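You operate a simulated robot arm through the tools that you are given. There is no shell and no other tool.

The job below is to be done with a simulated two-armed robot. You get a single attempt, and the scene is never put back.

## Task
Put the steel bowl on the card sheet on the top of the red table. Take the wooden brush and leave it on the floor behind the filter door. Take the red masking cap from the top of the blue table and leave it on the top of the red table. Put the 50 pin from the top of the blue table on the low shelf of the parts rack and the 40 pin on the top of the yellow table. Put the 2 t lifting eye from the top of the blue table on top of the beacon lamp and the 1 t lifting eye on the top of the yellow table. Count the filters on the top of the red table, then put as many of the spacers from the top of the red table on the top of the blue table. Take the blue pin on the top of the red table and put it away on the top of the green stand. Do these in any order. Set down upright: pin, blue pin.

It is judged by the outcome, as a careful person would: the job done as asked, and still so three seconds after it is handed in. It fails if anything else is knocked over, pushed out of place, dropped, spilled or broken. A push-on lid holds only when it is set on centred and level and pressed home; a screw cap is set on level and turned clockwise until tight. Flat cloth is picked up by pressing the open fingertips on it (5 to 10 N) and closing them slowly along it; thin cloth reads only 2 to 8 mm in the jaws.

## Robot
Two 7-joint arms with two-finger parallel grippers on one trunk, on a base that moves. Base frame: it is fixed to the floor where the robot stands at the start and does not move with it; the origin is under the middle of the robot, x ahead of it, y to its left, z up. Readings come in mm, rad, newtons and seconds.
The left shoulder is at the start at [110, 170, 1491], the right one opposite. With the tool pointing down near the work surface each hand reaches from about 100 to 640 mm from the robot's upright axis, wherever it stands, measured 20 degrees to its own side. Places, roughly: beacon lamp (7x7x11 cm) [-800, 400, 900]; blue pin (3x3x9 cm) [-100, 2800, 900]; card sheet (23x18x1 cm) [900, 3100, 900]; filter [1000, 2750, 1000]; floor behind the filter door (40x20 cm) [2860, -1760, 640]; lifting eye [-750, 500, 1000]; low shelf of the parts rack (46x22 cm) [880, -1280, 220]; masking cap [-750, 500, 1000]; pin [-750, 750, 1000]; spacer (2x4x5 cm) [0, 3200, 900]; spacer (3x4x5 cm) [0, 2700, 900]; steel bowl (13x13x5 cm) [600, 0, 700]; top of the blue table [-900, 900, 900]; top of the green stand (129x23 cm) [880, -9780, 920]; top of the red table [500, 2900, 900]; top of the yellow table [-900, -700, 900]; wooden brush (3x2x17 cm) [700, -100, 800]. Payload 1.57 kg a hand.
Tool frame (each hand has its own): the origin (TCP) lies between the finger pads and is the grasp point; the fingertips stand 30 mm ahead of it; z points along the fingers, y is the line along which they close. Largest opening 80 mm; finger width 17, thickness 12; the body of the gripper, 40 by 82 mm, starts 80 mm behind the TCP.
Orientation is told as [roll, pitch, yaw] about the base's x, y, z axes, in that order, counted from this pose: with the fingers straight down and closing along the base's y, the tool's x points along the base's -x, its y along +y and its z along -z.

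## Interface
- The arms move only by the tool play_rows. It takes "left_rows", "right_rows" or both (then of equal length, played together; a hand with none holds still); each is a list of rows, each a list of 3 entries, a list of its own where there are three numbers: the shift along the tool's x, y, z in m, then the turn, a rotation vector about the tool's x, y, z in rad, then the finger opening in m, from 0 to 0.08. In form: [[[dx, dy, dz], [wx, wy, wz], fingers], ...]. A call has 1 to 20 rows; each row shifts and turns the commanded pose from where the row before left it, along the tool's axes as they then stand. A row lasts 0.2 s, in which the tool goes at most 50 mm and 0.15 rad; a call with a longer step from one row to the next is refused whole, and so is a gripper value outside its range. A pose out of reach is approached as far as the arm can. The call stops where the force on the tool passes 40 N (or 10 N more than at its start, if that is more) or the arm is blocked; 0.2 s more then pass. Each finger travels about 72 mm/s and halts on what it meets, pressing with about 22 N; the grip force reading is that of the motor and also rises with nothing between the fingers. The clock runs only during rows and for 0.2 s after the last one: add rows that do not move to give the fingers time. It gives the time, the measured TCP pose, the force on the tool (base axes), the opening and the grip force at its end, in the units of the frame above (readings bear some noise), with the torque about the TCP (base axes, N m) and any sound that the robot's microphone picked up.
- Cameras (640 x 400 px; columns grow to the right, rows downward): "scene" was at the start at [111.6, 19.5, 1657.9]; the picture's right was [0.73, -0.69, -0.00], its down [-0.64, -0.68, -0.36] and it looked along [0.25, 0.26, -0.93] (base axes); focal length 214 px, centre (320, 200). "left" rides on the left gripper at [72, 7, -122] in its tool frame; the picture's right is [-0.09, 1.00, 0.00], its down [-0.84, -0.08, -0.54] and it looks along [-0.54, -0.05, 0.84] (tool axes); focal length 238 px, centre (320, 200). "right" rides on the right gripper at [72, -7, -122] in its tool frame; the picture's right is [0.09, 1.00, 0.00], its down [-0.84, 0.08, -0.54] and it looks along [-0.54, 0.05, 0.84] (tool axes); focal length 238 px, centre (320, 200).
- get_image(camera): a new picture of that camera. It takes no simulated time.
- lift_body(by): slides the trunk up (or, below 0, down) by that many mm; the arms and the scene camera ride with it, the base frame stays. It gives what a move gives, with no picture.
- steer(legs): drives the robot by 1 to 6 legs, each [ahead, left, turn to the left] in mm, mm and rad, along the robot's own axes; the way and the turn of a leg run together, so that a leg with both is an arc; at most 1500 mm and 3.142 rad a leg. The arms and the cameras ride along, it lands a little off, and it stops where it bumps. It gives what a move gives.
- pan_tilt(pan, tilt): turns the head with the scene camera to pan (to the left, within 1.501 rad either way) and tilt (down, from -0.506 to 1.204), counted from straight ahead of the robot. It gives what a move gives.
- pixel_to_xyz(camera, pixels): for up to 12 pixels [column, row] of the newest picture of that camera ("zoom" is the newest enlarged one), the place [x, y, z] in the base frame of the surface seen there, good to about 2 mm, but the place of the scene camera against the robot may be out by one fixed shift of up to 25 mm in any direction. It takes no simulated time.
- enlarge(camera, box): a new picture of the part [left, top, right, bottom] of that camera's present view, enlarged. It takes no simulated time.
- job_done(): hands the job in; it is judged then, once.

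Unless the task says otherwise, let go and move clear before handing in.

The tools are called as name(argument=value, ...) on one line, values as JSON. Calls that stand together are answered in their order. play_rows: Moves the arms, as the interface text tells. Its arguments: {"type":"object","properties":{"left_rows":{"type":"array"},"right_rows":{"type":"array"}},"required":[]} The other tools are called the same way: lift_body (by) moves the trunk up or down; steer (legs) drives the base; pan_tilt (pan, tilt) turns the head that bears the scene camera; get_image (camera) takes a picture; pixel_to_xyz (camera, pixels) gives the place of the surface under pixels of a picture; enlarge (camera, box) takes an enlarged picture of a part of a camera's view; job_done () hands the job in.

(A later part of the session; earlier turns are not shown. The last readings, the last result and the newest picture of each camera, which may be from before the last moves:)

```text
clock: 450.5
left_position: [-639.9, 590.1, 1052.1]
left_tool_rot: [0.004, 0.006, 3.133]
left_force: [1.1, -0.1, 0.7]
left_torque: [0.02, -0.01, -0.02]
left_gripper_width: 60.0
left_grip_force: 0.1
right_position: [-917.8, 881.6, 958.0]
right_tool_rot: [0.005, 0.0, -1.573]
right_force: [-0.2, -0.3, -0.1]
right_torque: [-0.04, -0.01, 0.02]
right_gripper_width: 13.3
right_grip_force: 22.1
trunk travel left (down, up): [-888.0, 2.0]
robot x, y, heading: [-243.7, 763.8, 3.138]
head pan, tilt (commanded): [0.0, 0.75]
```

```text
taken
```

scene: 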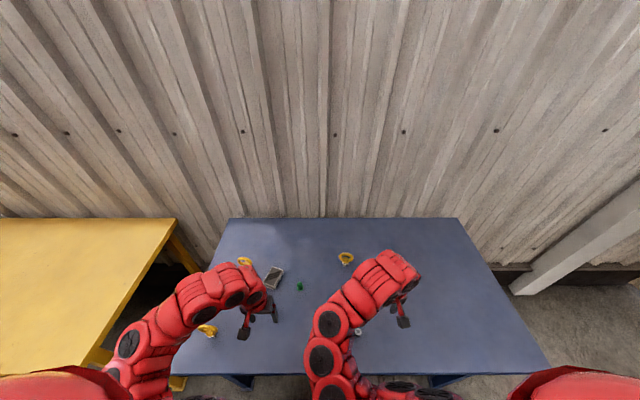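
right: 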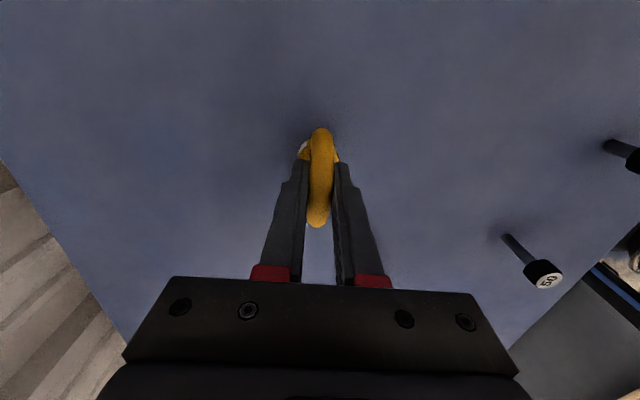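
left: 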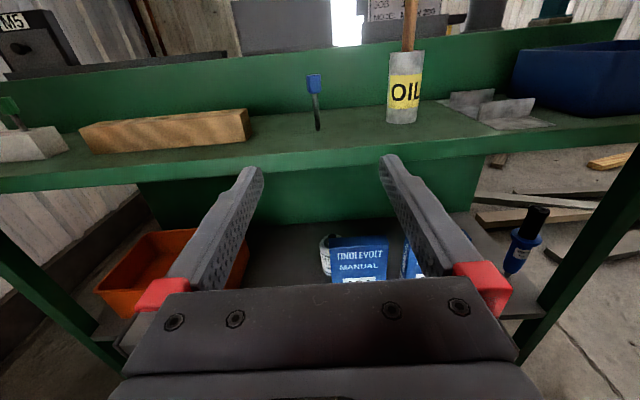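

The 2 t eye is gripped (13.3 mm across the ring); its bottom is 97.5 mm below the TCP. I'll lift it well above the lamp's height.

play_rows(right_rows=[[[0, 0, -0.01], [0, 0, 0], 0.0], [[0, 0, -0.02], [0, 0, 0], 0.0], [[0, 0, -0.025], [0, 0, 0], 0.0], [[0, 0, -0.025], [0, 0, 0], 0.0], [[0, 0, -0.025], [0, 0, 0], 0.0], [[0, 0, -0.025], [0, 0, 0], 0.0], [[0, 0, 0], [0, 0, 0], 0.0]])

get_image(camera="right")

```text
clock: 452.1
left_position: [-639.4, 590.5, 1050.9]
left_tool_rot: [0.005, 0.005, 3.134]
left_force: [-0.3, 0.1, 0.3]
left_torque: [0.01, 0.0, -0.04]
left_gripper_width: 59.9
left_grip_force: 0.1
right_position: [-919.8, 882.5, 1088.7]
right_tool_rot: [0.005, -0.001, -1.572]
right_force: [1.0, 0.7, -2.5]
right_torque: [-0.03, -0.01, -0.01]
right_gripper_width: 13.8
right_grip_force: 22.0
trunk travel left (down, up): [-888.0, 2.0]
robot x, y, heading: [-240.7, 761.6, 3.138]
head pan, tilt (commanded): [0.0, 0.75]
```

```text
taken
```

right: 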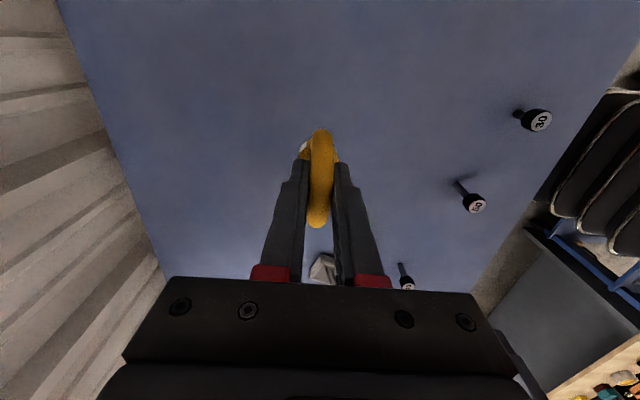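

The eye's bottom is at z≈991. I'll back 150 mm and slide left 430 mm so the right camera can see the lamp.

steer(legs=[[-150, 0, 0], [0, 430, 0]])

get_image(camera="right")

get_image(camera="scene")

```text
clock: 455.7
left_position: [-486.1, 158.8, 1052.3]
left_tool_rot: [0.008, 0.005, -3.132]
left_force: [-1.0, 0.6, 1.2]
left_torque: [-0.05, 0.0, 0.01]
left_gripper_width: 59.9
left_grip_force: 0.1
right_position: [-771.1, 445.3, 1089.3]
right_tool_rot: [0.005, -0.001, -1.557]
right_force: [0.8, 0.0, -2.8]
right_torque: [-0.01, -0.01, 0.01]
right_gripper_width: 13.6
right_grip_force: 22.2
trunk travel left (down, up): [-888.0, 2.0]
robot x, y, heading: [-92.2, 333.7, -3.129]
head pan, tilt (commanded): [0.0, 0.75]
```

```text
taken
```

right: 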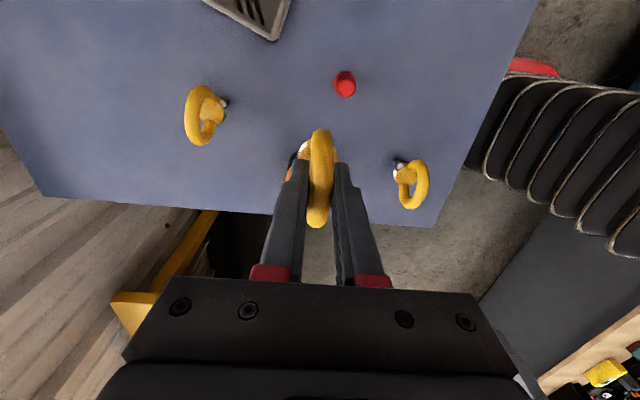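

```text
taken
```

scene: 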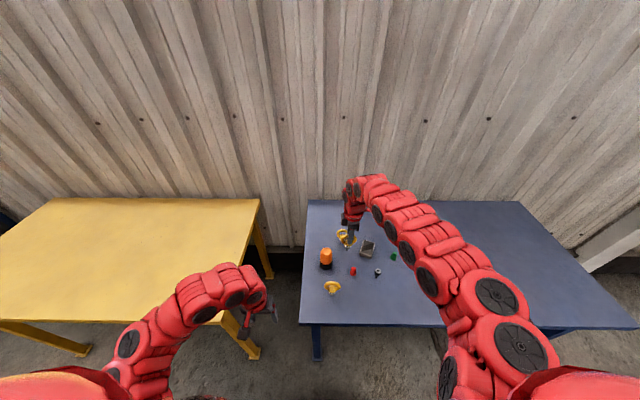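

The lamp is hidden behind the fingers in the right view; I'll look with the left camera and zoom the scene view.

get_image(camera="left")

enlarge(camera="scene", box=[300, 220, 400, 300])

pixel_to_xyz(camera="scene", pixels=[[326, 250], [326, 255], [326, 262], [320, 252], [333, 253], [332, 288], [345, 238], [353, 272]])

```text
taken
```

left: 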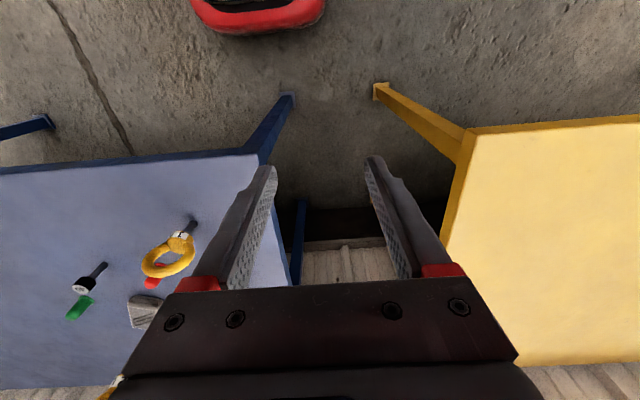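

```text
5.00 times, centred on (350, 260) of scene
```

zoom: 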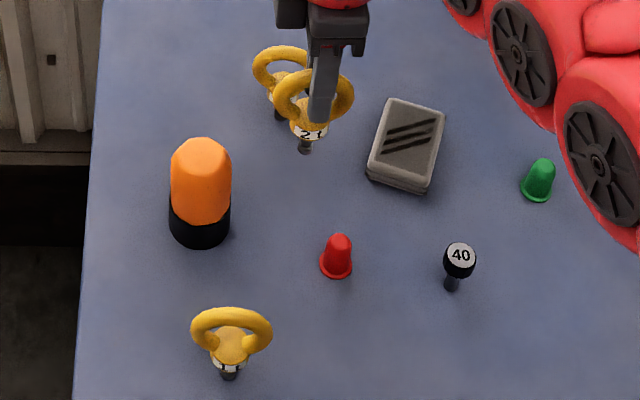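

```text
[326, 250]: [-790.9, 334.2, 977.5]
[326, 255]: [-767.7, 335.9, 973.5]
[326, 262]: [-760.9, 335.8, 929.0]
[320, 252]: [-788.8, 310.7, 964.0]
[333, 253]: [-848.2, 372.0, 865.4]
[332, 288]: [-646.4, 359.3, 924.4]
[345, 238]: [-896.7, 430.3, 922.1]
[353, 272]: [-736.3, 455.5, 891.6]
```

The lamp's top looks flat in the middle, z≈971. I'll shift the right hand 90 mm back so its camera can see the lamp for an exact fix.

play_rows(right_rows=[[[0, 0.03, 0], [0, 0, 0], 0.0], [[0, 0.03, 0], [0, 0, 0], 0.0], [[0, 0.03, 0], [0, 0, 0], 0.0], [[0, 0, 0], [0, 0, 0], 0.0]])

get_image(camera="right")

```text
clock: 456.7
left_position: [-486.4, 158.4, 1052.7]
left_tool_rot: [0.007, 0.006, -3.135]
left_force: [-0.3, 0.0, -0.4]
left_torque: [-0.02, 0.03, 0.03]
left_gripper_width: 60.0
left_grip_force: 0.1
right_position: [-713.4, 443.1, 1079.8]
right_tool_rot: [0.006, -0.001, -1.559]
right_force: [0.0, 0.1, -2.1]
right_torque: [0.04, -0.01, -0.02]
right_gripper_width: 13.7
right_grip_force: 22.2
right hand out of reach, approached as far as the arm can: row 2, 3
trunk travel left (down, up): [-888.0, 2.0]
robot x, y, heading: [-89.7, 335.7, -3.129]
head pan, tilt (commanded): [0.0, 0.75]
```

```text
taken
```

right: 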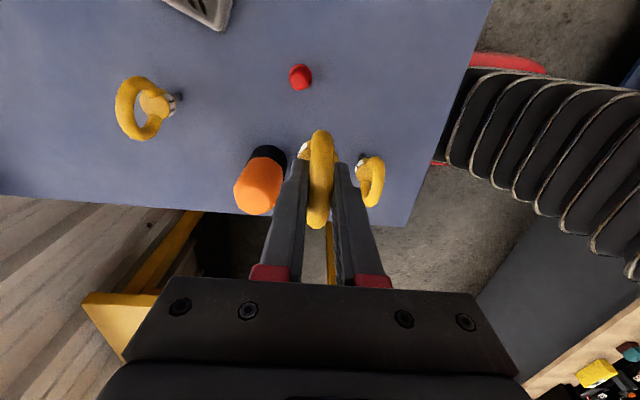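

Now the lamp shows at (258,182). I'll localise its top and sides.

enlarge(camera="right", box=[210, 130, 310, 230])

pixel_to_xyz(camera="right", pixels=[[255, 190], [250, 200], [258, 205], [245, 195], [265, 200], [255, 180], [270, 185], [240, 190], [256, 195], [262, 175], [270, 150], [300, 78]])

```text
4.00 times, centred on (260, 180) of right
```

zoom: 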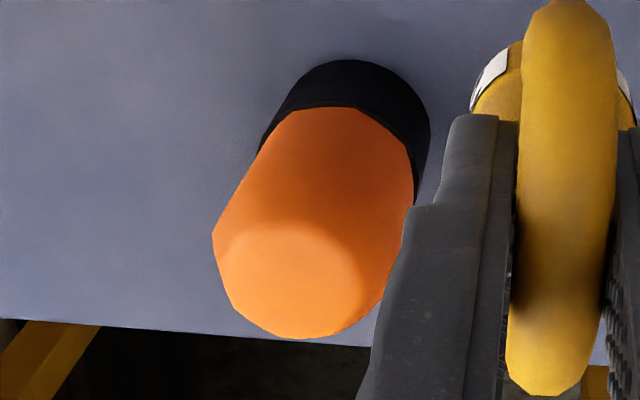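

```text
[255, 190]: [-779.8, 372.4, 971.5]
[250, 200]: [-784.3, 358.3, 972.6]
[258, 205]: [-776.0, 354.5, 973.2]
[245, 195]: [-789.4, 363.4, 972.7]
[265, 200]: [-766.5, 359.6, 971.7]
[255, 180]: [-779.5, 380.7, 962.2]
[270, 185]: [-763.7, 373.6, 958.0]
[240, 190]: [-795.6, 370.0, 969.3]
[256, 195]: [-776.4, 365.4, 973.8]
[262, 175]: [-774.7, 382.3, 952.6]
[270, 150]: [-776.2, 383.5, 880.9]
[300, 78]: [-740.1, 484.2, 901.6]
```

The lamp's flat top is centred at about (-780,360), z≈972.5. I'll bring the eye over it at safe height.

play_rows(right_rows=[[[0, -0.022, -0.004], [0, 0, 0], 0.0], [[0, -0.022, -0.004], [0, 0, 0], 0.0], [[0, -0.021, -0.003], [0, 0, 0], 0.0], [[-0.02, 0, 0], [0, 0, 0], 0.0], [[-0.02, 0, 0], [0, 0, 0], 0.0], [[-0.02, 0, 0], [0, 0, 0], 0.0], [[-0.02, 0, 0], [0, 0, 0], 0.0], [[0, 0, 0], [0, 0, 0], 0.0]])

get_image(camera="right")

enlarge(camera="scene", box=[290, 210, 370, 280])

```text
clock: 458.5
left_position: [-485.3, 158.2, 1052.1]
left_tool_rot: [0.005, 0.006, -3.133]
left_force: [0.1, -0.2, 0.4]
left_torque: [0.01, -0.01, 0.01]
left_gripper_width: 60.1
left_grip_force: 0.0
right_position: [-775.0, 362.9, 1092.5]
right_tool_rot: [0.005, 0.0, -1.559]
right_force: [0.3, 0.6, -2.1]
right_torque: [-0.06, -0.01, 0.01]
right_gripper_width: 13.4
right_grip_force: 21.9
trunk travel left (down, up): [-888.0, 2.0]
robot x, y, heading: [-89.8, 336.4, -3.132]
head pan, tilt (commanded): [0.0, 0.75]
```

```text
taken
```

right: 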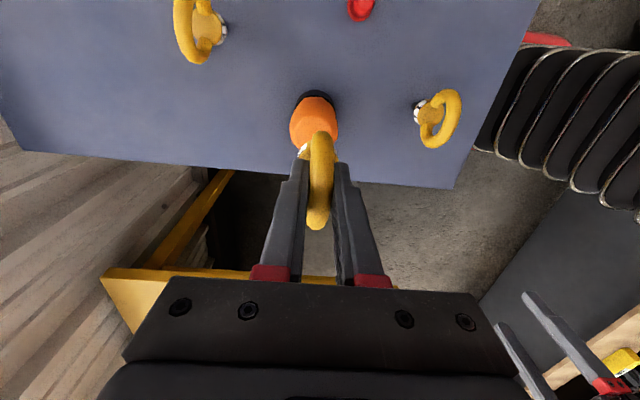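

```text
5.71 times, centred on (330, 245) of scene
```

zoom: 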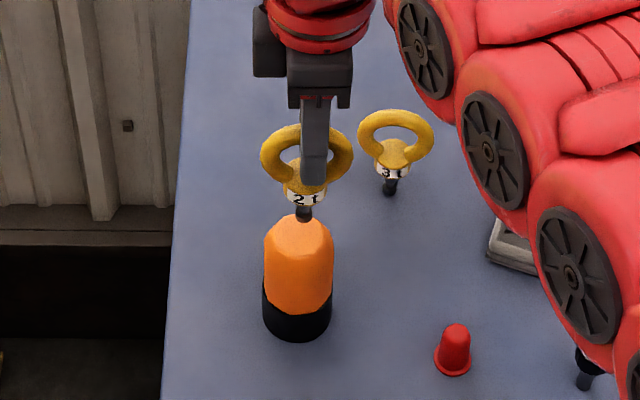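

The eye hovers just above the lamp. I'll compare stud and lamp-top positions in the same view.

pixel_to_xyz(camera="zoom", pixels=[[303, 215], [303, 210], [298, 228], [298, 240], [275, 238], [322, 238], [298, 250], [303, 198], [290, 225], [310, 222]])

```text
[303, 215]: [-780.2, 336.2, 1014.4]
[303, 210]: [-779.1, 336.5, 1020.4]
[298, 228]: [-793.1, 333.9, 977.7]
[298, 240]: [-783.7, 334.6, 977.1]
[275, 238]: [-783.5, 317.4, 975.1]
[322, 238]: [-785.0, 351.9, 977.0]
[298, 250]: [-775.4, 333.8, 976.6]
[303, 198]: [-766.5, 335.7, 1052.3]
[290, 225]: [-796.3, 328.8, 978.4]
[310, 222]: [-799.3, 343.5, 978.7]
```

The stud is within 2 mm of the lamp's centre. I'll nudge 2 mm and lower.

play_rows(right_rows=[[[-0.002, 0, 0.005], [0, 0, 0], 0.0], [[0, 0, 0.005], [0, 0, 0], 0.0], [[0, 0, 0.004], [0, 0, 0], 0.0], [[0, 0, 0.002], [0, 0, 0], 0.0], [[0, 0, 0], [0, 0, 0], 0.0], [[0, 0, 0], [0, 0, 0], 0.0]])

enlarge(camera="scene", box=[290, 210, 370, 280])

```text
clock: 459.9
left_position: [-486.3, 158.3, 1052.1]
left_tool_rot: [0.005, 0.004, -3.132]
left_force: [-0.2, -0.3, -0.5]
left_torque: [-0.02, -0.03, -0.02]
left_gripper_width: 59.8
left_grip_force: 0.1
right_position: [-776.2, 360.9, 1075.6]
right_tool_rot: [0.004, 0.002, -1.557]
right_force: [-0.3, 0.8, -2.2]
right_torque: [0.03, -0.01, 0.03]
right_gripper_width: 13.5
right_grip_force: 22.1
trunk travel left (down, up): [-888.0, 2.0]
robot x, y, heading: [-87.7, 340.5, -3.125]
head pan, tilt (commanded): [0.0, 0.75]
```

```text
5.71 times, centred on (330, 245) of scene
```

zoom: 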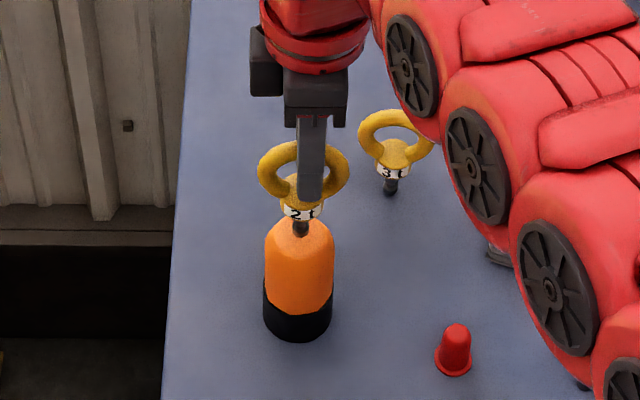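

Well centred. I'll go down by 1 mm steps till contact.

play_rows(right_rows=[[[0, 0, 0.0015], [0, 0, 0], 0.0], [[0, 0, 0.0015], [0, 0, 0], 0.0], [[0, 0, 0], [0, 0, 0], 0.0], [[0, 0, 0], [0, 0, 0], 0.0]])

play_rows(right_rows=[[[0, 0, 0.001], [0, 0, 0], 0.0], [[0, 0, 0], [0, 0, 0], 0.0], [[0, 0, 0], [0, 0, 0], 0.0]])

```text
clock: 460.9
left_position: [-485.3, 158.3, 1050.8]
left_tool_rot: [0.005, 0.004, -3.134]
left_force: [-0.4, 0.2, -0.2]
left_torque: [-0.02, 0.01, 0.0]
left_gripper_width: 59.7
left_grip_force: 0.1
right_position: [-775.1, 361.9, 1073.8]
right_tool_rot: [0.006, 0.0, -1.556]
right_force: [0.6, -0.3, -3.0]
right_torque: [0.02, 0.0, -0.02]
right_gripper_width: 13.6
right_grip_force: 21.6
trunk travel left (down, up): [-888.0, 2.0]
robot x, y, heading: [-89.5, 338.1, -3.126]
head pan, tilt (commanded): [0.0, 0.75]
```

```text
clock: 461.7
left_position: [-485.0, 158.2, 1052.4]
left_tool_rot: [0.004, 0.005, -3.131]
left_force: [0.4, 0.3, 0.7]
left_torque: [0.02, -0.04, -0.03]
left_gripper_width: 59.8
left_grip_force: 0.1
right_position: [-775.6, 361.5, 1072.2]
right_tool_rot: [0.006, 0.0, -1.557]
right_force: [0.0, -0.7, -2.5]
right_torque: [0.01, -0.02, 0.01]
right_gripper_width: 13.4
right_grip_force: 21.8
trunk travel left (down, up): [-888.0, 2.0]
robot x, y, heading: [-91.0, 336.9, -3.131]
head pan, tilt (commanded): [0.0, 0.75]
```

play_rows(right_rows=[[[0, 0, 0.001], [0, 0, 0], 0.0], [[0, 0, 0], [0, 0, 0], 0.0], [[0, 0, 0], [0, 0, 0], 0.0]])

play_rows(right_rows=[[[0, 0, 0.0007], [0, 0, 0], 0.0], [[0, 0, 0], [0, 0, 0], 0.0], [[0, 0, 0], [0, 0, 0], 0.0]])

```text
clock: 462.5
left_position: [-484.7, 157.5, 1051.2]
left_tool_rot: [0.004, 0.004, -3.133]
left_force: [0.0, -0.1, 0.1]
left_torque: [-0.02, -0.01, 0.02]
left_gripper_width: 59.8
left_grip_force: 0.0
right_position: [-776.0, 361.7, 1072.0]
right_tool_rot: [0.005, -0.001, -1.555]
right_force: [0.4, -0.5, -1.8]
right_torque: [-0.01, -0.01, 0.0]
right_gripper_width: 13.4
right_grip_force: 21.9
trunk travel left (down, up): [-888.0, 2.0]
robot x, y, heading: [-87.8, 338.1, -3.13]
head pan, tilt (commanded): [0.0, 0.75]
```

```text
clock: 463.3
left_position: [-485.3, 156.9, 1051.3]
left_tool_rot: [0.006, 0.005, -3.135]
left_force: [0.0, 1.0, -0.2]
left_torque: [0.01, -0.03, 0.01]
left_gripper_width: 60.2
left_grip_force: 0.1
right_position: [-777.6, 362.1, 1070.6]
right_tool_rot: [0.005, -0.001, -1.557]
right_force: [-0.2, 0.4, -1.5]
right_torque: [0.0, 0.06, -0.01]
right_gripper_width: 13.5
right_grip_force: 21.8
trunk travel left (down, up): [-888.0, 2.0]
robot x, y, heading: [-92.2, 336.8, -3.123]
head pan, tilt (commanded): [0.0, 0.75]
```

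play_rows(right_rows=[[[0, 0, 0.0007], [0, 0, 0], 0.0], [[0, 0, 0], [0, 0, 0], 0.0], [[0, 0, 0], [0, 0, 0], 0.0]])

play_rows(right_rows=[[[0, 0, 0.0007], [0, 0, 0], 0.0], [[0, 0, 0], [0, 0, 0], 0.0], [[0, 0, 0], [0, 0, 0], 0.0]])

```text
clock: 464.1
left_position: [-486.2, 158.5, 1051.4]
left_tool_rot: [0.005, 0.005, -3.134]
left_force: [0.0, -0.2, -0.1]
left_torque: [-0.02, -0.02, -0.04]
left_gripper_width: 60.2
left_grip_force: 0.1
right_position: [-775.9, 361.1, 1069.2]
right_tool_rot: [0.005, 0.0, -1.555]
right_force: [-0.3, 0.6, -2.3]
right_torque: [-0.01, -0.04, 0.02]
right_gripper_width: 13.4
right_grip_force: 22.3
trunk travel left (down, up): [-888.0, 2.0]
robot x, y, heading: [-88.0, 340.0, -3.134]
head pan, tilt (commanded): [0.0, 0.75]
```

```text
clock: 464.9
left_position: [-485.3, 157.9, 1052.1]
left_tool_rot: [0.006, 0.004, -3.135]
left_force: [0.0, 0.9, 0.4]
left_torque: [0.01, -0.01, 0.0]
left_gripper_width: 60.4
left_grip_force: 0.0
right_position: [-776.1, 362.2, 1068.8]
right_tool_rot: [0.005, -0.001, -1.559]
right_force: [0.0, -0.3, -1.2]
right_torque: [-0.02, 0.0, 0.0]
right_gripper_width: 13.6
right_grip_force: 22.0
trunk travel left (down, up): [-888.0, 2.0]
robot x, y, heading: [-90.1, 336.2, -3.124]
head pan, tilt (commanded): [0.0, 0.75]
```

play_rows(right_rows=[[[0, 0, 0.0007], [0, 0, 0], 0.0], [[0, 0, 0], [0, 0, 0], 0.0], [[0, 0, 0], [0, 0, 0], 0.0]])

play_rows(right_rows=[[[0, 0, 0.0007], [0, 0, 0], 0.0], [[0, 0, 0], [0, 0, 0], 0.0], [[0, 0, 0], [0, 0, 0], 0.0]])

enlarge(camera="scene", box=[300, 220, 350, 265])

```text
clock: 465.7
left_position: [-486.5, 156.3, 1051.0]
left_tool_rot: [0.006, 0.006, -3.134]
left_force: [1.1, -0.5, 0.6]
left_torque: [-0.01, -0.01, 0.02]
left_gripper_width: 60.0
left_grip_force: 0.0
right_position: [-774.8, 362.2, 1069.6]
right_tool_rot: [0.005, 0.0, -1.557]
right_force: [0.3, -0.1, -2.0]
right_torque: [-0.01, -0.01, -0.01]
right_gripper_width: 13.2
right_grip_force: 22.0
trunk travel left (down, up): [-888.0, 2.0]
robot x, y, heading: [-90.3, 338.6, -3.131]
head pan, tilt (commanded): [0.0, 0.75]
```

```text
clock: 466.5
left_position: [-485.7, 157.4, 1051.3]
left_tool_rot: [0.004, 0.005, -3.133]
left_force: [0.0, -0.8, -0.5]
left_torque: [-0.02, -0.02, -0.02]
left_gripper_width: 60.1
left_grip_force: 0.1
right_position: [-775.4, 361.7, 1068.5]
right_tool_rot: [0.005, 0.001, -1.556]
right_force: [0.1, 0.8, -1.1]
right_torque: [0.01, 0.0, -0.03]
right_gripper_width: 13.3
right_grip_force: 22.2
trunk travel left (down, up): [-888.0, 2.0]
robot x, y, heading: [-92.3, 335.4, -3.126]
head pan, tilt (commanded): [0.0, 0.75]
```

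```text
8.89 times, centred on (325, 242) of scene
```

zoom: 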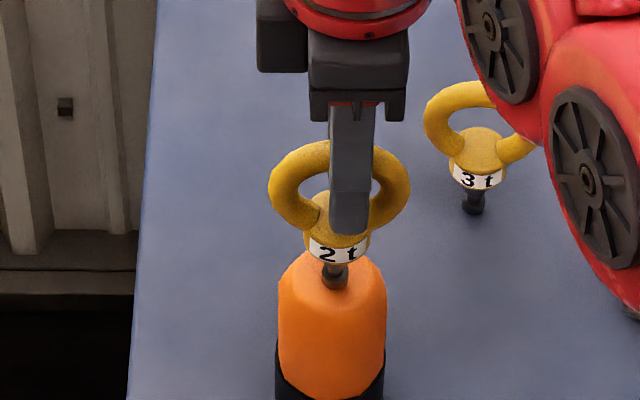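

play_rows(right_rows=[[[0, 0, 0.0007], [0, 0, 0], 0.0], [[0, 0, 0], [0, 0, 0], 0.0], [[0, 0, 0], [0, 0, 0], 0.0]])

play_rows(right_rows=[[[0, 0, 0.0007], [0, 0, 0], 0.0], [[0, 0, 0], [0, 0, 0], 0.0], [[0, 0, 0], [0, 0, 0], 0.0]])

```text
clock: 467.3
left_position: [-486.2, 158.2, 1051.3]
left_tool_rot: [0.004, 0.005, -3.133]
left_force: [0.1, -0.1, -0.4]
left_torque: [0.02, 0.02, 0.01]
left_gripper_width: 60.1
left_grip_force: 0.0
right_position: [-776.6, 362.0, 1067.9]
right_tool_rot: [0.004, 0.0, -1.557]
right_force: [0.3, 0.9, -1.2]
right_torque: [0.0, -0.05, 0.03]
right_gripper_width: 13.5
right_grip_force: 21.5
trunk travel left (down, up): [-888.0, 2.0]
robot x, y, heading: [-87.6, 338.8, -3.131]
head pan, tilt (commanded): [0.0, 0.75]
```

```text
clock: 468.1
left_position: [-484.7, 158.3, 1053.4]
left_tool_rot: [0.006, 0.006, -3.132]
left_force: [0.1, 0.2, -0.8]
left_torque: [0.02, 0.0, -0.03]
left_gripper_width: 59.8
left_grip_force: 0.2
right_position: [-774.9, 362.0, 1067.7]
right_tool_rot: [0.004, 0.001, -1.557]
right_force: [-1.0, 0.1, 6.3]
right_torque: [0.07, 0.11, -0.01]
right_gripper_width: 13.5
right_grip_force: 21.8
trunk travel left (down, up): [-888.0, 2.0]
robot x, y, heading: [-88.1, 339.0, -3.128]
head pan, tilt (commanded): [0.0, 0.75]
```

Contact (6 N). I'll ease half a millimetre and check.

play_rows(right_rows=[[[0, 0, -0.0006], [0, 0, 0], 0.0], [[0, 0, 0], [0, 0, 0], 0.0], [[0, 0, 0], [0, 0, 0], 0.0]])

```text
clock: 468.9
left_position: [-485.8, 158.6, 1051.6]
left_tool_rot: [0.005, 0.005, -3.133]
left_force: [-0.4, 0.4, -0.2]
left_torque: [0.01, 0.0, 0.0]
left_gripper_width: 60.0
left_grip_force: 0.1
right_position: [-774.4, 361.0, 1067.8]
right_tool_rot: [0.006, 0.001, -1.557]
right_force: [-0.4, 0.6, -0.6]
right_torque: [0.0, -0.04, 0.02]
right_gripper_width: 13.4
right_grip_force: 22.0
trunk travel left (down, up): [-888.0, 2.0]
robot x, y, heading: [-90.6, 335.5, -3.129]
head pan, tilt (commanded): [0.0, 0.75]
```

Light contact, weight mostly on the lamp. I'll release at once.

play_rows(right_rows=[[[0, 0, 0], [0, 0, 0], 0.08], [[0, 0, 0], [0, 0, 0], 0.08], [[0, 0, 0], [0, 0, 0], 0.08], [[0, 0, 0], [0, 0, 0], 0.08]])

get_image(camera="right")

enlarge(camera="scene", box=[300, 220, 350, 265])

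```text
clock: 469.9
left_position: [-486.1, 157.2, 1052.3]
left_tool_rot: [0.006, 0.006, -3.132]
left_force: [-0.5, -0.3, -0.7]
left_torque: [0.01, 0.03, 0.0]
left_gripper_width: 60.0
left_grip_force: 0.2
right_position: [-774.3, 362.0, 1069.3]
right_tool_rot: [0.005, 0.001, -1.556]
right_force: [0.4, -0.3, -0.2]
right_torque: [0.01, 0.0, 0.0]
right_gripper_width: 80.1
right_grip_force: 0.0
trunk travel left (down, up): [-888.0, 2.0]
robot x, y, heading: [-90.3, 336.3, -3.126]
head pan, tilt (commanded): [0.0, 0.75]
```

```text
taken
```

right: 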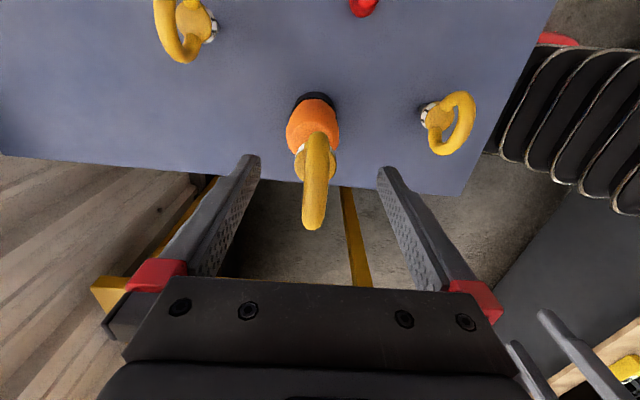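

```text
8.89 times, centred on (325, 242) of scene
```

zoom: 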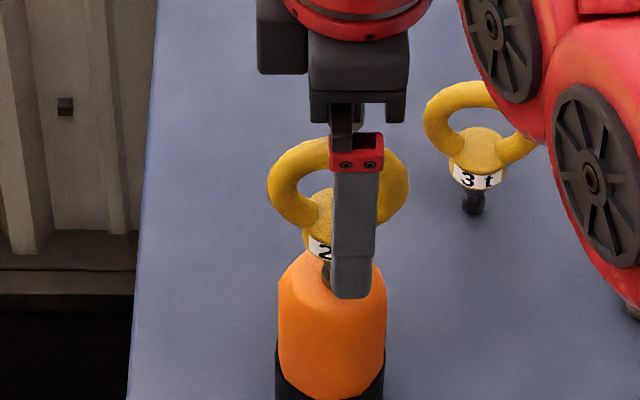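

The 2 t eye stands on the lamp. I'll wait a moment, then withdraw straight up.

play_rows(right_rows=[[[0, 0, 0], [0, 0, 0], 0.08], [[0, 0, 0], [0, 0, 0], 0.08], [[0, 0, 0], [0, 0, 0], 0.08], [[0, 0, -0.01], [0, 0, 0], 0.08], [[0, 0, -0.015], [0, 0, 0], 0.08], [[0, 0, -0.02], [0, 0, 0], 0.08], [[0, 0, -0.02], [0, 0, 0], 0.08], [[0, 0, 0], [0, 0, 0], 0.08]])

get_image(camera="right")

```text
clock: 471.7
left_position: [-486.1, 157.6, 1051.2]
left_tool_rot: [0.006, 0.006, -3.134]
left_force: [0.6, 1.1, 0.6]
left_torque: [0.0, 0.03, -0.02]
left_gripper_width: 59.7
left_grip_force: 0.0
right_position: [-776.1, 357.6, 1131.1]
right_tool_rot: [0.006, 0.0, -1.559]
right_force: [0.4, -0.8, 0.8]
right_torque: [-0.02, 0.02, 0.01]
right_gripper_width: 80.1
right_grip_force: 0.0
trunk travel left (down, up): [-888.0, 2.0]
robot x, y, heading: [-89.0, 337.7, -3.13]
head pan, tilt (commanded): [0.0, 0.75]
```

```text
taken
```

right: 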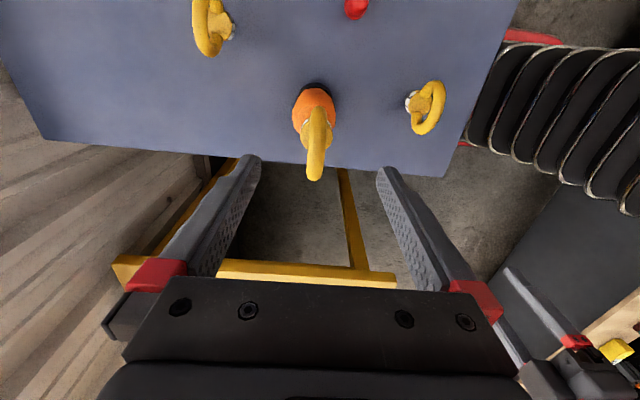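

Both clear. Now I'll move right 190 mm to fetch the 1 t eye with the left hand and the 40 pin with the right hand.

steer(legs=[[0, -192, 0], [40, 0, 0]])

get_image(camera="left")

get_image(camera="scene")

```text
clock: 473.7
left_position: [-522.3, 351.9, 1053.9]
left_tool_rot: [0.004, 0.0, -3.132]
left_force: [0.8, -0.9, 0.0]
left_torque: [0.03, 0.06, 0.0]
left_gripper_width: 60.1
left_grip_force: 0.2
right_position: [-811.0, 552.2, 1136.3]
right_tool_rot: [0.0, 0.003, -1.554]
right_force: [0.8, -0.5, 0.6]
right_torque: [0.0, 0.09, 0.01]
right_gripper_width: 80.0
right_grip_force: 0.1
trunk travel left (down, up): [-888.0, 2.0]
robot x, y, heading: [-133.4, 533.0, -3.131]
head pan, tilt (commanded): [0.0, 0.75]
```

```text
taken
```

left: 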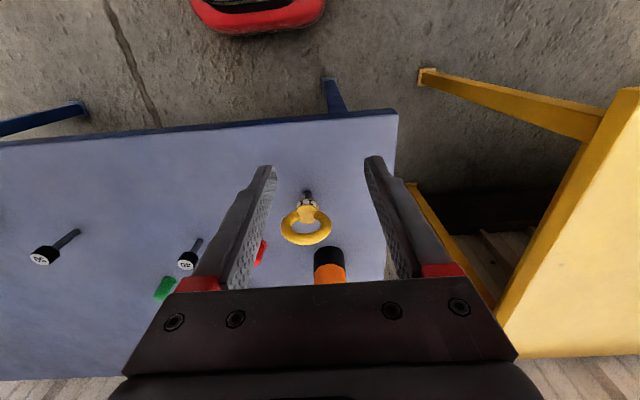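

```text
taken
```

scene: 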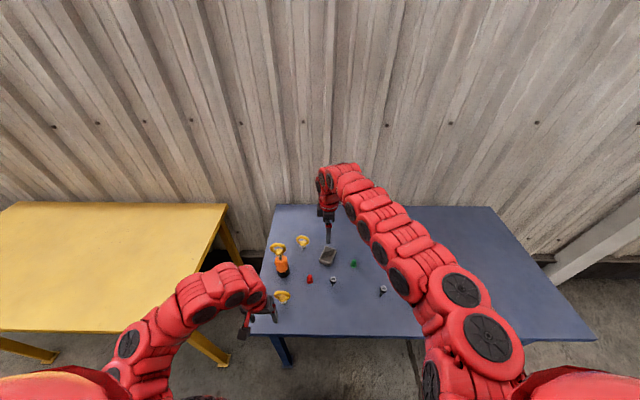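

The 1 t eye is at (306,222) in the left view with the lamp behind it. I'll localise it.

enlarge(camera="left", box=[250, 170, 370, 290])

pixel_to_xyz(camera="left", pixels=[[308, 195], [307, 205], [307, 213], [284, 226], [330, 224], [306, 241], [295, 238], [318, 238], [186, 263], [199, 243], [262, 245], [328, 255]])

```text
3.33 times, centred on (310, 230) of left
```

zoom: 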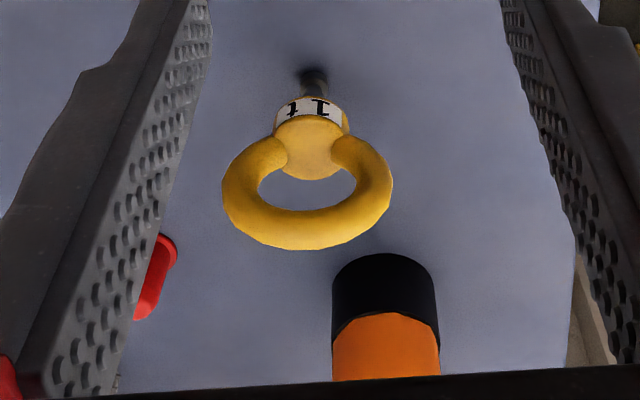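

```text
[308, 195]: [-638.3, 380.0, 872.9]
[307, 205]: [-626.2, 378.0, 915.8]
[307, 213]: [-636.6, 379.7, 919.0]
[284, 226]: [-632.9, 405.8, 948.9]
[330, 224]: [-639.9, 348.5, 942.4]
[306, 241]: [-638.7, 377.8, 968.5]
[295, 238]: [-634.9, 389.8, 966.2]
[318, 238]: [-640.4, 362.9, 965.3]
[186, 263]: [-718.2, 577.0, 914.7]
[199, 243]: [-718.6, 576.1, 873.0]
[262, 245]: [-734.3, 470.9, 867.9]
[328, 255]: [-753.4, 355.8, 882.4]
```

The 1 t eye's ring is centred at (-637,378), top z≈968, turned about 7°. I'll turn the left tool to match and come over it.

play_rows(left_rows=[[[0, 0, 0], [0, 0, 0.142], 0.06], [[0, 0, 0], [0, 0, 0.142], 0.06], [[0, 0, 0], [0, 0, 0.142], 0.06], [[0, 0, 0], [0, 0, 0.142], 0.06], [[0, 0, 0], [0, 0, 0.142], 0.06], [[0, 0, 0], [0, 0, 0.142], 0.06], [[0, 0, 0], [0, 0, 0.142], 0.06], [[0, 0, 0], [0, 0, 0.142], 0.06], [[0, 0, 0], [0, 0, 0.142], 0.06], [[0, 0, 0], [0, 0, 0.142], 0.06], [[0, 0, 0], [0, 0, 0.142], 0.06], [[0, 0, 0], [0, 0, 0.142], 0.06], [[-0.003, 0.029, 0], [0, 0, 0], 0.06], [[-0.003, 0.029, 0], [0, 0, 0], 0.06], [[-0.003, 0.029, 0], [0, 0, 0], 0.06], [[-0.003, 0.03, 0], [0, 0, 0], 0.06], [[0, 0, 0], [0, 0, 0], 0.06]])

get_image(camera="left")

```text
clock: 477.3
left_position: [-640.6, 381.5, 1052.1]
left_tool_rot: [-0.005, 0.005, 1.445]
left_force: [-0.4, 0.1, -0.3]
left_torque: [0.01, 0.01, -0.02]
left_gripper_width: 59.9
left_grip_force: 0.0
right_position: [-817.1, 553.7, 1131.9]
right_tool_rot: [0.004, -0.001, -1.556]
right_force: [0.7, 0.1, 0.0]
right_torque: [-0.01, 0.0, 0.01]
right_gripper_width: 80.1
right_grip_force: 0.0
trunk travel left (down, up): [-888.0, 2.0]
robot x, y, heading: [-130.2, 531.9, -3.127]
head pan, tilt (commanded): [0.0, 0.75]
```

```text
taken
```

left: 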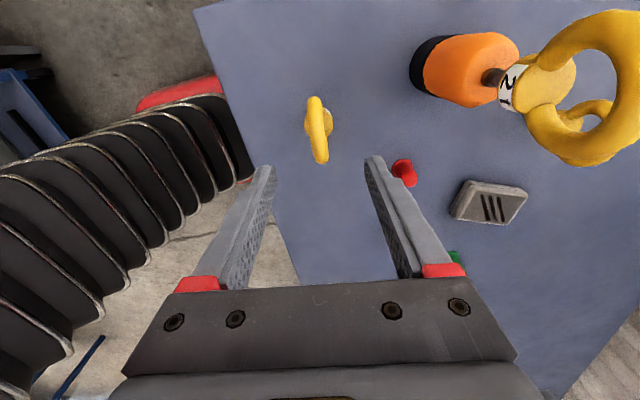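

The ring is aligned between the fingers; the 2 t eye stands well on the lamp. I'll refine the position.

pixel_to_xyz(camera="left", pixels=[[315, 102], [317, 115], [318, 130], [319, 145], [321, 157], [330, 130], [310, 115]])

```text
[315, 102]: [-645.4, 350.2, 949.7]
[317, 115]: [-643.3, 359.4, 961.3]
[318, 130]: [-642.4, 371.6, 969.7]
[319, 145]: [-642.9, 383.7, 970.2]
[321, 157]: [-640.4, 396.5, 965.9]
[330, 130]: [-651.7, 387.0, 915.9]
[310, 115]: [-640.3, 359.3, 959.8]
```

play_rows(left_rows=[[[0.004, 0.0015, 0.025], [0, 0, 0], 0.06], [[0, 0, 0.025], [0, 0, 0], 0.06], [[0, 0, 0.025], [0, 0, 0], 0.06], [[0, 0, 0.02], [0, 0, 0], 0.06], [[0, 0, 0], [0, 0, 0], 0.06], [[0, 0, 0], [0, 0, 0], 0.04], [[0, 0, 0], [0, 0, 0], 0.02], [[0, 0, 0], [0, 0, 0], 0.0], [[0, 0, 0], [0, 0, 0], 0.0]])

get_image(camera="left")

```text
clock: 479.3
left_position: [-643.9, 377.4, 957.9]
left_tool_rot: [-0.007, 0.004, 1.446]
left_force: [-0.2, -0.1, 0.1]
left_torque: [0.0, 0.01, -0.02]
left_gripper_width: 13.3
left_grip_force: 21.8
right_position: [-816.9, 554.8, 1130.5]
right_tool_rot: [0.006, 0.0, -1.556]
right_force: [0.0, -0.5, -0.9]
right_torque: [0.0, 0.01, -0.02]
right_gripper_width: 79.9
right_grip_force: 0.0
trunk travel left (down, up): [-888.0, 2.0]
robot x, y, heading: [-134.8, 532.6, -3.127]
head pan, tilt (commanded): [0.0, 0.75]
```

```text
taken
```

left: 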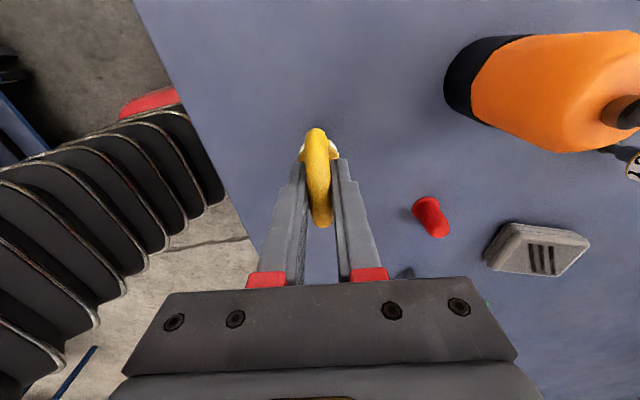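

Gripped (13.3 mm). I'll lift it and pull back from the lamp.

play_rows(left_rows=[[[0, 0, -0.01], [0, 0, 0], 0.0], [[0, 0, -0.02], [0, 0, 0], 0.0], [[0, 0, -0.025], [0, 0, 0], 0.0], [[0, 0, -0.025], [0, 0, 0], 0.0], [[0, -0.02, -0.01], [0, 0, 0], 0.0], [[0, -0.02, 0], [0, 0, 0], 0.0], [[0, 0, 0], [0, 0, 0], 0.0]])

get_image(camera="left")

get_image(camera="right")

```text
clock: 480.9
left_position: [-601.4, 372.8, 1046.9]
left_tool_rot: [-0.008, 0.005, 1.447]
left_force: [0.2, -0.3, -1.4]
left_torque: [0.04, -0.05, 0.02]
left_gripper_width: 13.4
left_grip_force: 21.8
right_position: [-817.6, 553.9, 1130.9]
right_tool_rot: [0.006, 0.0, -1.556]
right_force: [-0.2, -0.1, 0.1]
right_torque: [0.01, 0.01, 0.02]
right_gripper_width: 80.0
right_grip_force: 0.1
trunk travel left (down, up): [-888.0, 2.0]
robot x, y, heading: [-129.6, 532.6, -3.127]
head pan, tilt (commanded): [0.0, 0.75]
```

```text
taken
```

left: 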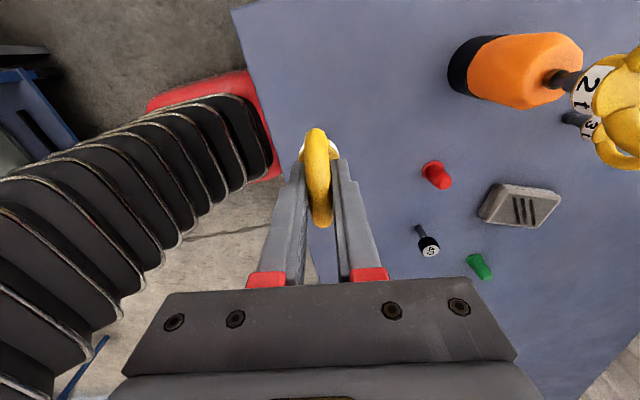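

```text
taken
```

right: 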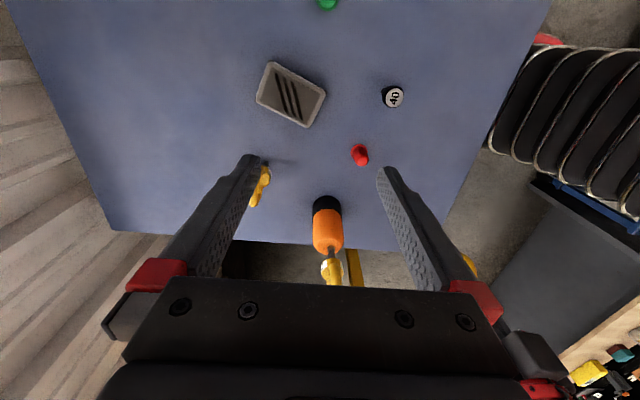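

The eye is held. Now the right hand: I'll lower it and bring it over the 40 pin at about (-718,582).

play_rows(right_rows=[[[0, 0, 0.03], [0, 0, 0], 0.07], [[0, 0, 0.03], [0, 0, 0], 0.07], [[0, 0, 0.03], [0, 0, 0], 0.07], [[0, 0, 0.03], [0, 0, 0], 0.07], [[0.007, 0.025, 0.005], [0, 0, 0], 0.07], [[0.007, 0.025, 0.005], [0, 0, 0], 0.07], [[0.007, 0.025, 0], [0, 0, 0], 0.07], [[0.007, 0.025, 0], [0, 0, 0], 0.07], [[0, 0, 0], [0, 0, 0], 0.07]])

get_image(camera="right")

```text
clock: 482.9
left_position: [-601.5, 371.3, 1046.6]
left_tool_rot: [-0.008, 0.003, 1.447]
left_force: [-0.3, 0.2, -1.6]
left_torque: [0.01, 0.02, 0.02]
left_gripper_width: 13.5
left_grip_force: 21.5
right_position: [-715.7, 582.3, 1012.2]
right_tool_rot: [0.006, 0.001, -1.556]
right_force: [-0.1, -0.6, 0.1]
right_torque: [0.0, -0.03, 0.04]
right_gripper_width: 69.8
right_grip_force: 0.1
right hand out of reach, approached as far as the arm can: row 4
trunk travel left (down, up): [-888.0, 2.0]
robot x, y, heading: [-131.2, 531.4, -3.125]
head pan, tilt (commanded): [0.0, 0.75]
```

```text
taken
```

right: 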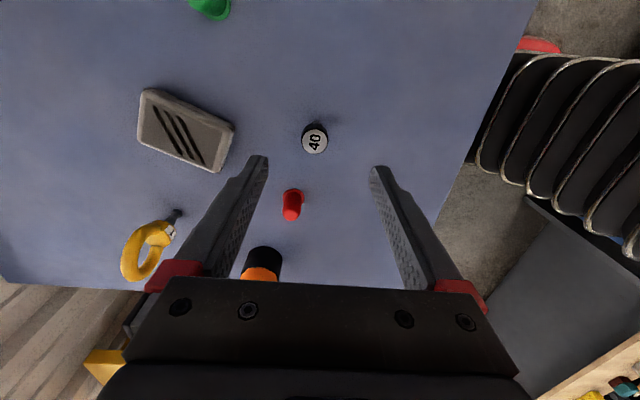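

pixel_to_xyz(camera="right", pixels=[[314, 143], [303, 142], [325, 142], [314, 132], [314, 153], [290, 200], [292, 212]])

enlarge(camera="right", box=[270, 110, 360, 190])

```text
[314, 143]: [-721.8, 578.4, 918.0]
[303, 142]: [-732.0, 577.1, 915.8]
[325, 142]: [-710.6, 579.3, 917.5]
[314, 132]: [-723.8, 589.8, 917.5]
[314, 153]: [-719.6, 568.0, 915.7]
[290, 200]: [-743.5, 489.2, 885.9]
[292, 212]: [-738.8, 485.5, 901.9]
```

```text
5.00 times, centred on (315, 150) of right
```

zoom: 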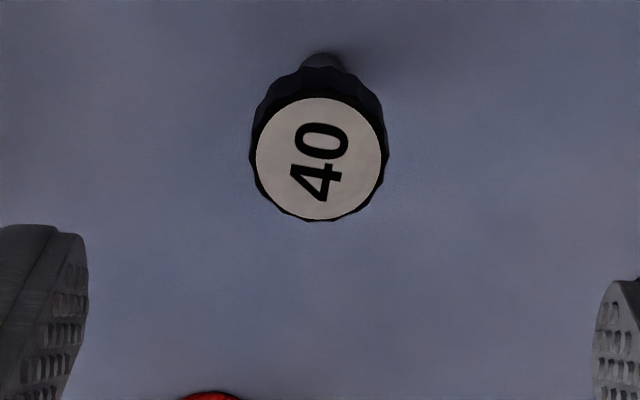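

Head centre (-721,579), top z 917. I'll descend to z≈908 and close on the head.

play_rows(right_rows=[[[-0.0033, -0.0056, 0.02], [0, 0, 0], 0.06], [[0, 0, 0.025], [0, 0, 0], 0.06], [[0, 0, 0.025], [0, 0, 0], 0.06], [[0, 0, 0.02], [0, 0, 0], 0.06], [[0, 0, 0.014], [0, 0, 0], 0.06], [[0, 0, 0], [0, 0, 0], 0.06], [[0, 0, 0], [0, 0, 0], 0.04], [[0, 0, 0], [0, 0, 0], 0.02], [[0, 0, 0], [0, 0, 0], 0.0], [[0, 0, 0], [0, 0, 0], 0.0]])

get_image(camera="right")

```text
clock: 485.1
left_position: [-601.5, 373.2, 1046.9]
left_tool_rot: [-0.005, 0.005, 1.448]
left_force: [-0.4, -0.7, -2.7]
left_torque: [-0.02, -0.02, 0.02]
left_gripper_width: 13.5
left_grip_force: 22.2
right_position: [-720.2, 579.3, 906.8]
right_tool_rot: [0.004, -0.001, -1.556]
right_force: [0.0, 1.1, 1.1]
right_torque: [0.01, 0.0, 0.01]
right_gripper_width: 26.1
right_grip_force: 22.0
trunk travel left (down, up): [-888.0, 2.0]
robot x, y, heading: [-130.3, 535.0, -3.131]
head pan, tilt (commanded): [0.0, 0.75]
```

```text
taken
```

right: 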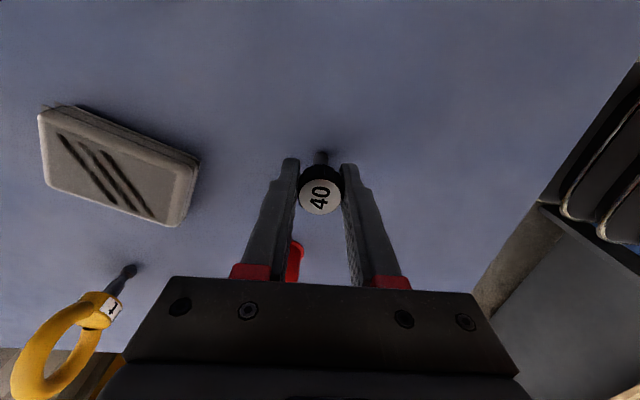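

Gripped (26 mm). I'll lift the pin; its bottom is 46 mm below the TCP.

play_rows(right_rows=[[[0, 0, -0.01], [0, 0, 0], 0.0], [[0, 0, -0.02], [0, 0, 0], 0.0], [[0, 0, -0.025], [0, 0, 0], 0.0], [[0, 0, -0.025], [0, 0, 0], 0.0], [[0, 0, -0.02], [0, 0, 0], 0.0], [[0, 0, -0.02], [0, 0, 0], 0.0], [[0, 0, 0], [0, 0, 0], 0.0]])

pan_tilt(pan=0.6, tilt=0.6)

get_image(camera="scene")

```text
clock: 486.7
left_position: [-601.0, 372.9, 1047.0]
left_tool_rot: [-0.008, 0.005, 1.446]
left_force: [0.0, 0.1, -2.1]
left_torque: [0.01, 0.0, 0.03]
left_gripper_width: 13.4
left_grip_force: 21.8
right_position: [-721.9, 578.7, 1030.9]
right_tool_rot: [0.004, 0.0, -1.554]
right_force: [0.0, -0.4, -0.9]
right_torque: [-0.06, 0.0, -0.01]
right_gripper_width: 26.1
right_grip_force: 22.2
trunk travel left (down, up): [-888.0, 2.0]
robot x, y, heading: [-130.5, 531.7, -3.129]
head pan, tilt (commanded): [0.0, 0.75]
```

```text
clock: 487.7
left_position: [-600.9, 371.9, 1046.4]
left_tool_rot: [-0.007, 0.004, 1.447]
left_force: [0.7, 0.2, -1.9]
left_torque: [-0.02, -0.01, 0.02]
left_gripper_width: 13.2
left_grip_force: 21.6
right_position: [-721.9, 579.7, 1031.1]
right_tool_rot: [0.005, 0.001, -1.556]
right_force: [0.9, -0.1, 0.5]
right_torque: [0.03, 0.02, 0.0]
right_gripper_width: 25.5
right_grip_force: 21.6
trunk travel left (down, up): [-888.0, 2.0]
robot x, y, heading: [-130.5, 532.3, -3.125]
head pan, tilt (commanded): [0.6, 0.6]
```

```text
taken
```

scene: 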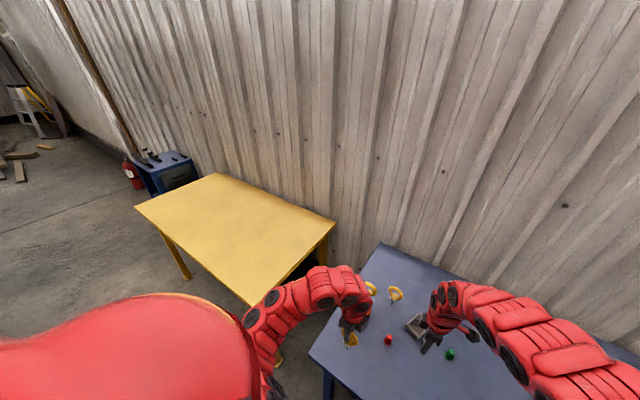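

The yellow table is empty. I'll measure its edges, then back off and move there.

pixel_to_xyz(camera="scene", pixels=[[250, 303], [334, 224], [138, 208], [216, 175], [240, 240], [200, 215]])

steer(legs=[[-220, 0, 0]])

steer(legs=[[0, 900, 0]])

pan_tilt(pan=0, tilt=0.75)

get_image(camera="scene")

```text
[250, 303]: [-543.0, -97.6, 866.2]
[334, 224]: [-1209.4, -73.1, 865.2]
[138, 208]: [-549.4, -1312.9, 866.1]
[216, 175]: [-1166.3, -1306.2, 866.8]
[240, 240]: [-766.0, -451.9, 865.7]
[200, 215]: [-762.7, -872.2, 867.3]
```

```text
clock: 489.4
left_position: [-376.1, 372.9, 1046.4]
left_tool_rot: [-0.006, 0.004, 1.453]
left_force: [-0.1, -0.2, -2.6]
left_torque: [-0.02, 0.01, -0.04]
left_gripper_width: 13.8
left_grip_force: 21.7
right_position: [-497.6, 579.6, 1030.0]
right_tool_rot: [0.007, 0.001, -1.55]
right_force: [-0.9, 0.3, -0.9]
right_torque: [0.01, -0.04, 0.0]
right_gripper_width: 26.1
right_grip_force: 22.2
trunk travel left (down, up): [-888.0, 2.0]
robot x, y, heading: [96.6, 537.5, -3.12]
head pan, tilt (commanded): [0.6, 0.6]
```

```text
clock: 494.3
left_position: [-347.7, -554.8, 1046.5]
left_tool_rot: [-0.007, 0.005, 1.467]
left_force: [-0.1, 0.0, -3.0]
left_torque: [-0.01, -0.01, 0.02]
left_gripper_width: 13.7
left_grip_force: 21.6
right_position: [-472.4, -348.7, 1031.7]
right_tool_rot: [0.006, 0.001, -1.538]
right_force: [-0.3, 0.3, -0.1]
right_torque: [0.04, -0.01, 0.02]
right_gripper_width: 25.8
right_grip_force: 21.7
trunk travel left (down, up): [-888.0, 2.0]
robot x, y, heading: [121.4, -384.1, -3.108]
head pan, tilt (commanded): [0.6, 0.6]
```

```text
clock: 495.3
left_position: [-348.3, -554.6, 1046.3]
left_tool_rot: [-0.006, 0.005, 1.466]
left_force: [0.8, -0.2, -2.3]
left_torque: [-0.01, 0.02, -0.01]
left_gripper_width: 13.3
left_grip_force: 22.2
right_position: [-472.1, -349.2, 1031.1]
right_tool_rot: [0.005, 0.002, -1.536]
right_force: [0.0, 0.9, -1.1]
right_torque: [0.04, -0.03, 0.0]
right_gripper_width: 25.9
right_grip_force: 21.4
trunk travel left (down, up): [-888.0, 2.0]
robot x, y, heading: [116.1, -385.1, -3.109]
head pan, tilt (commanded): [0.0, 0.75]
```

```text
taken
```

scene: 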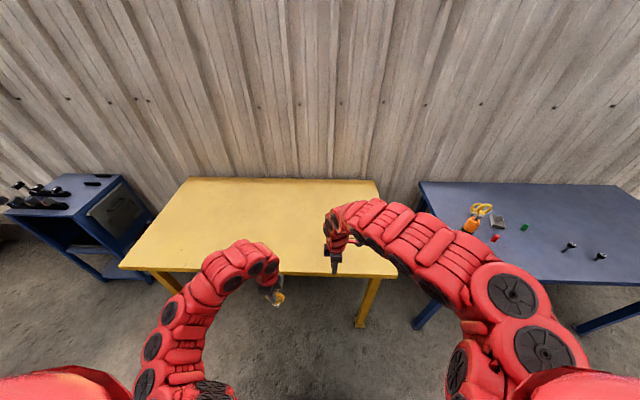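

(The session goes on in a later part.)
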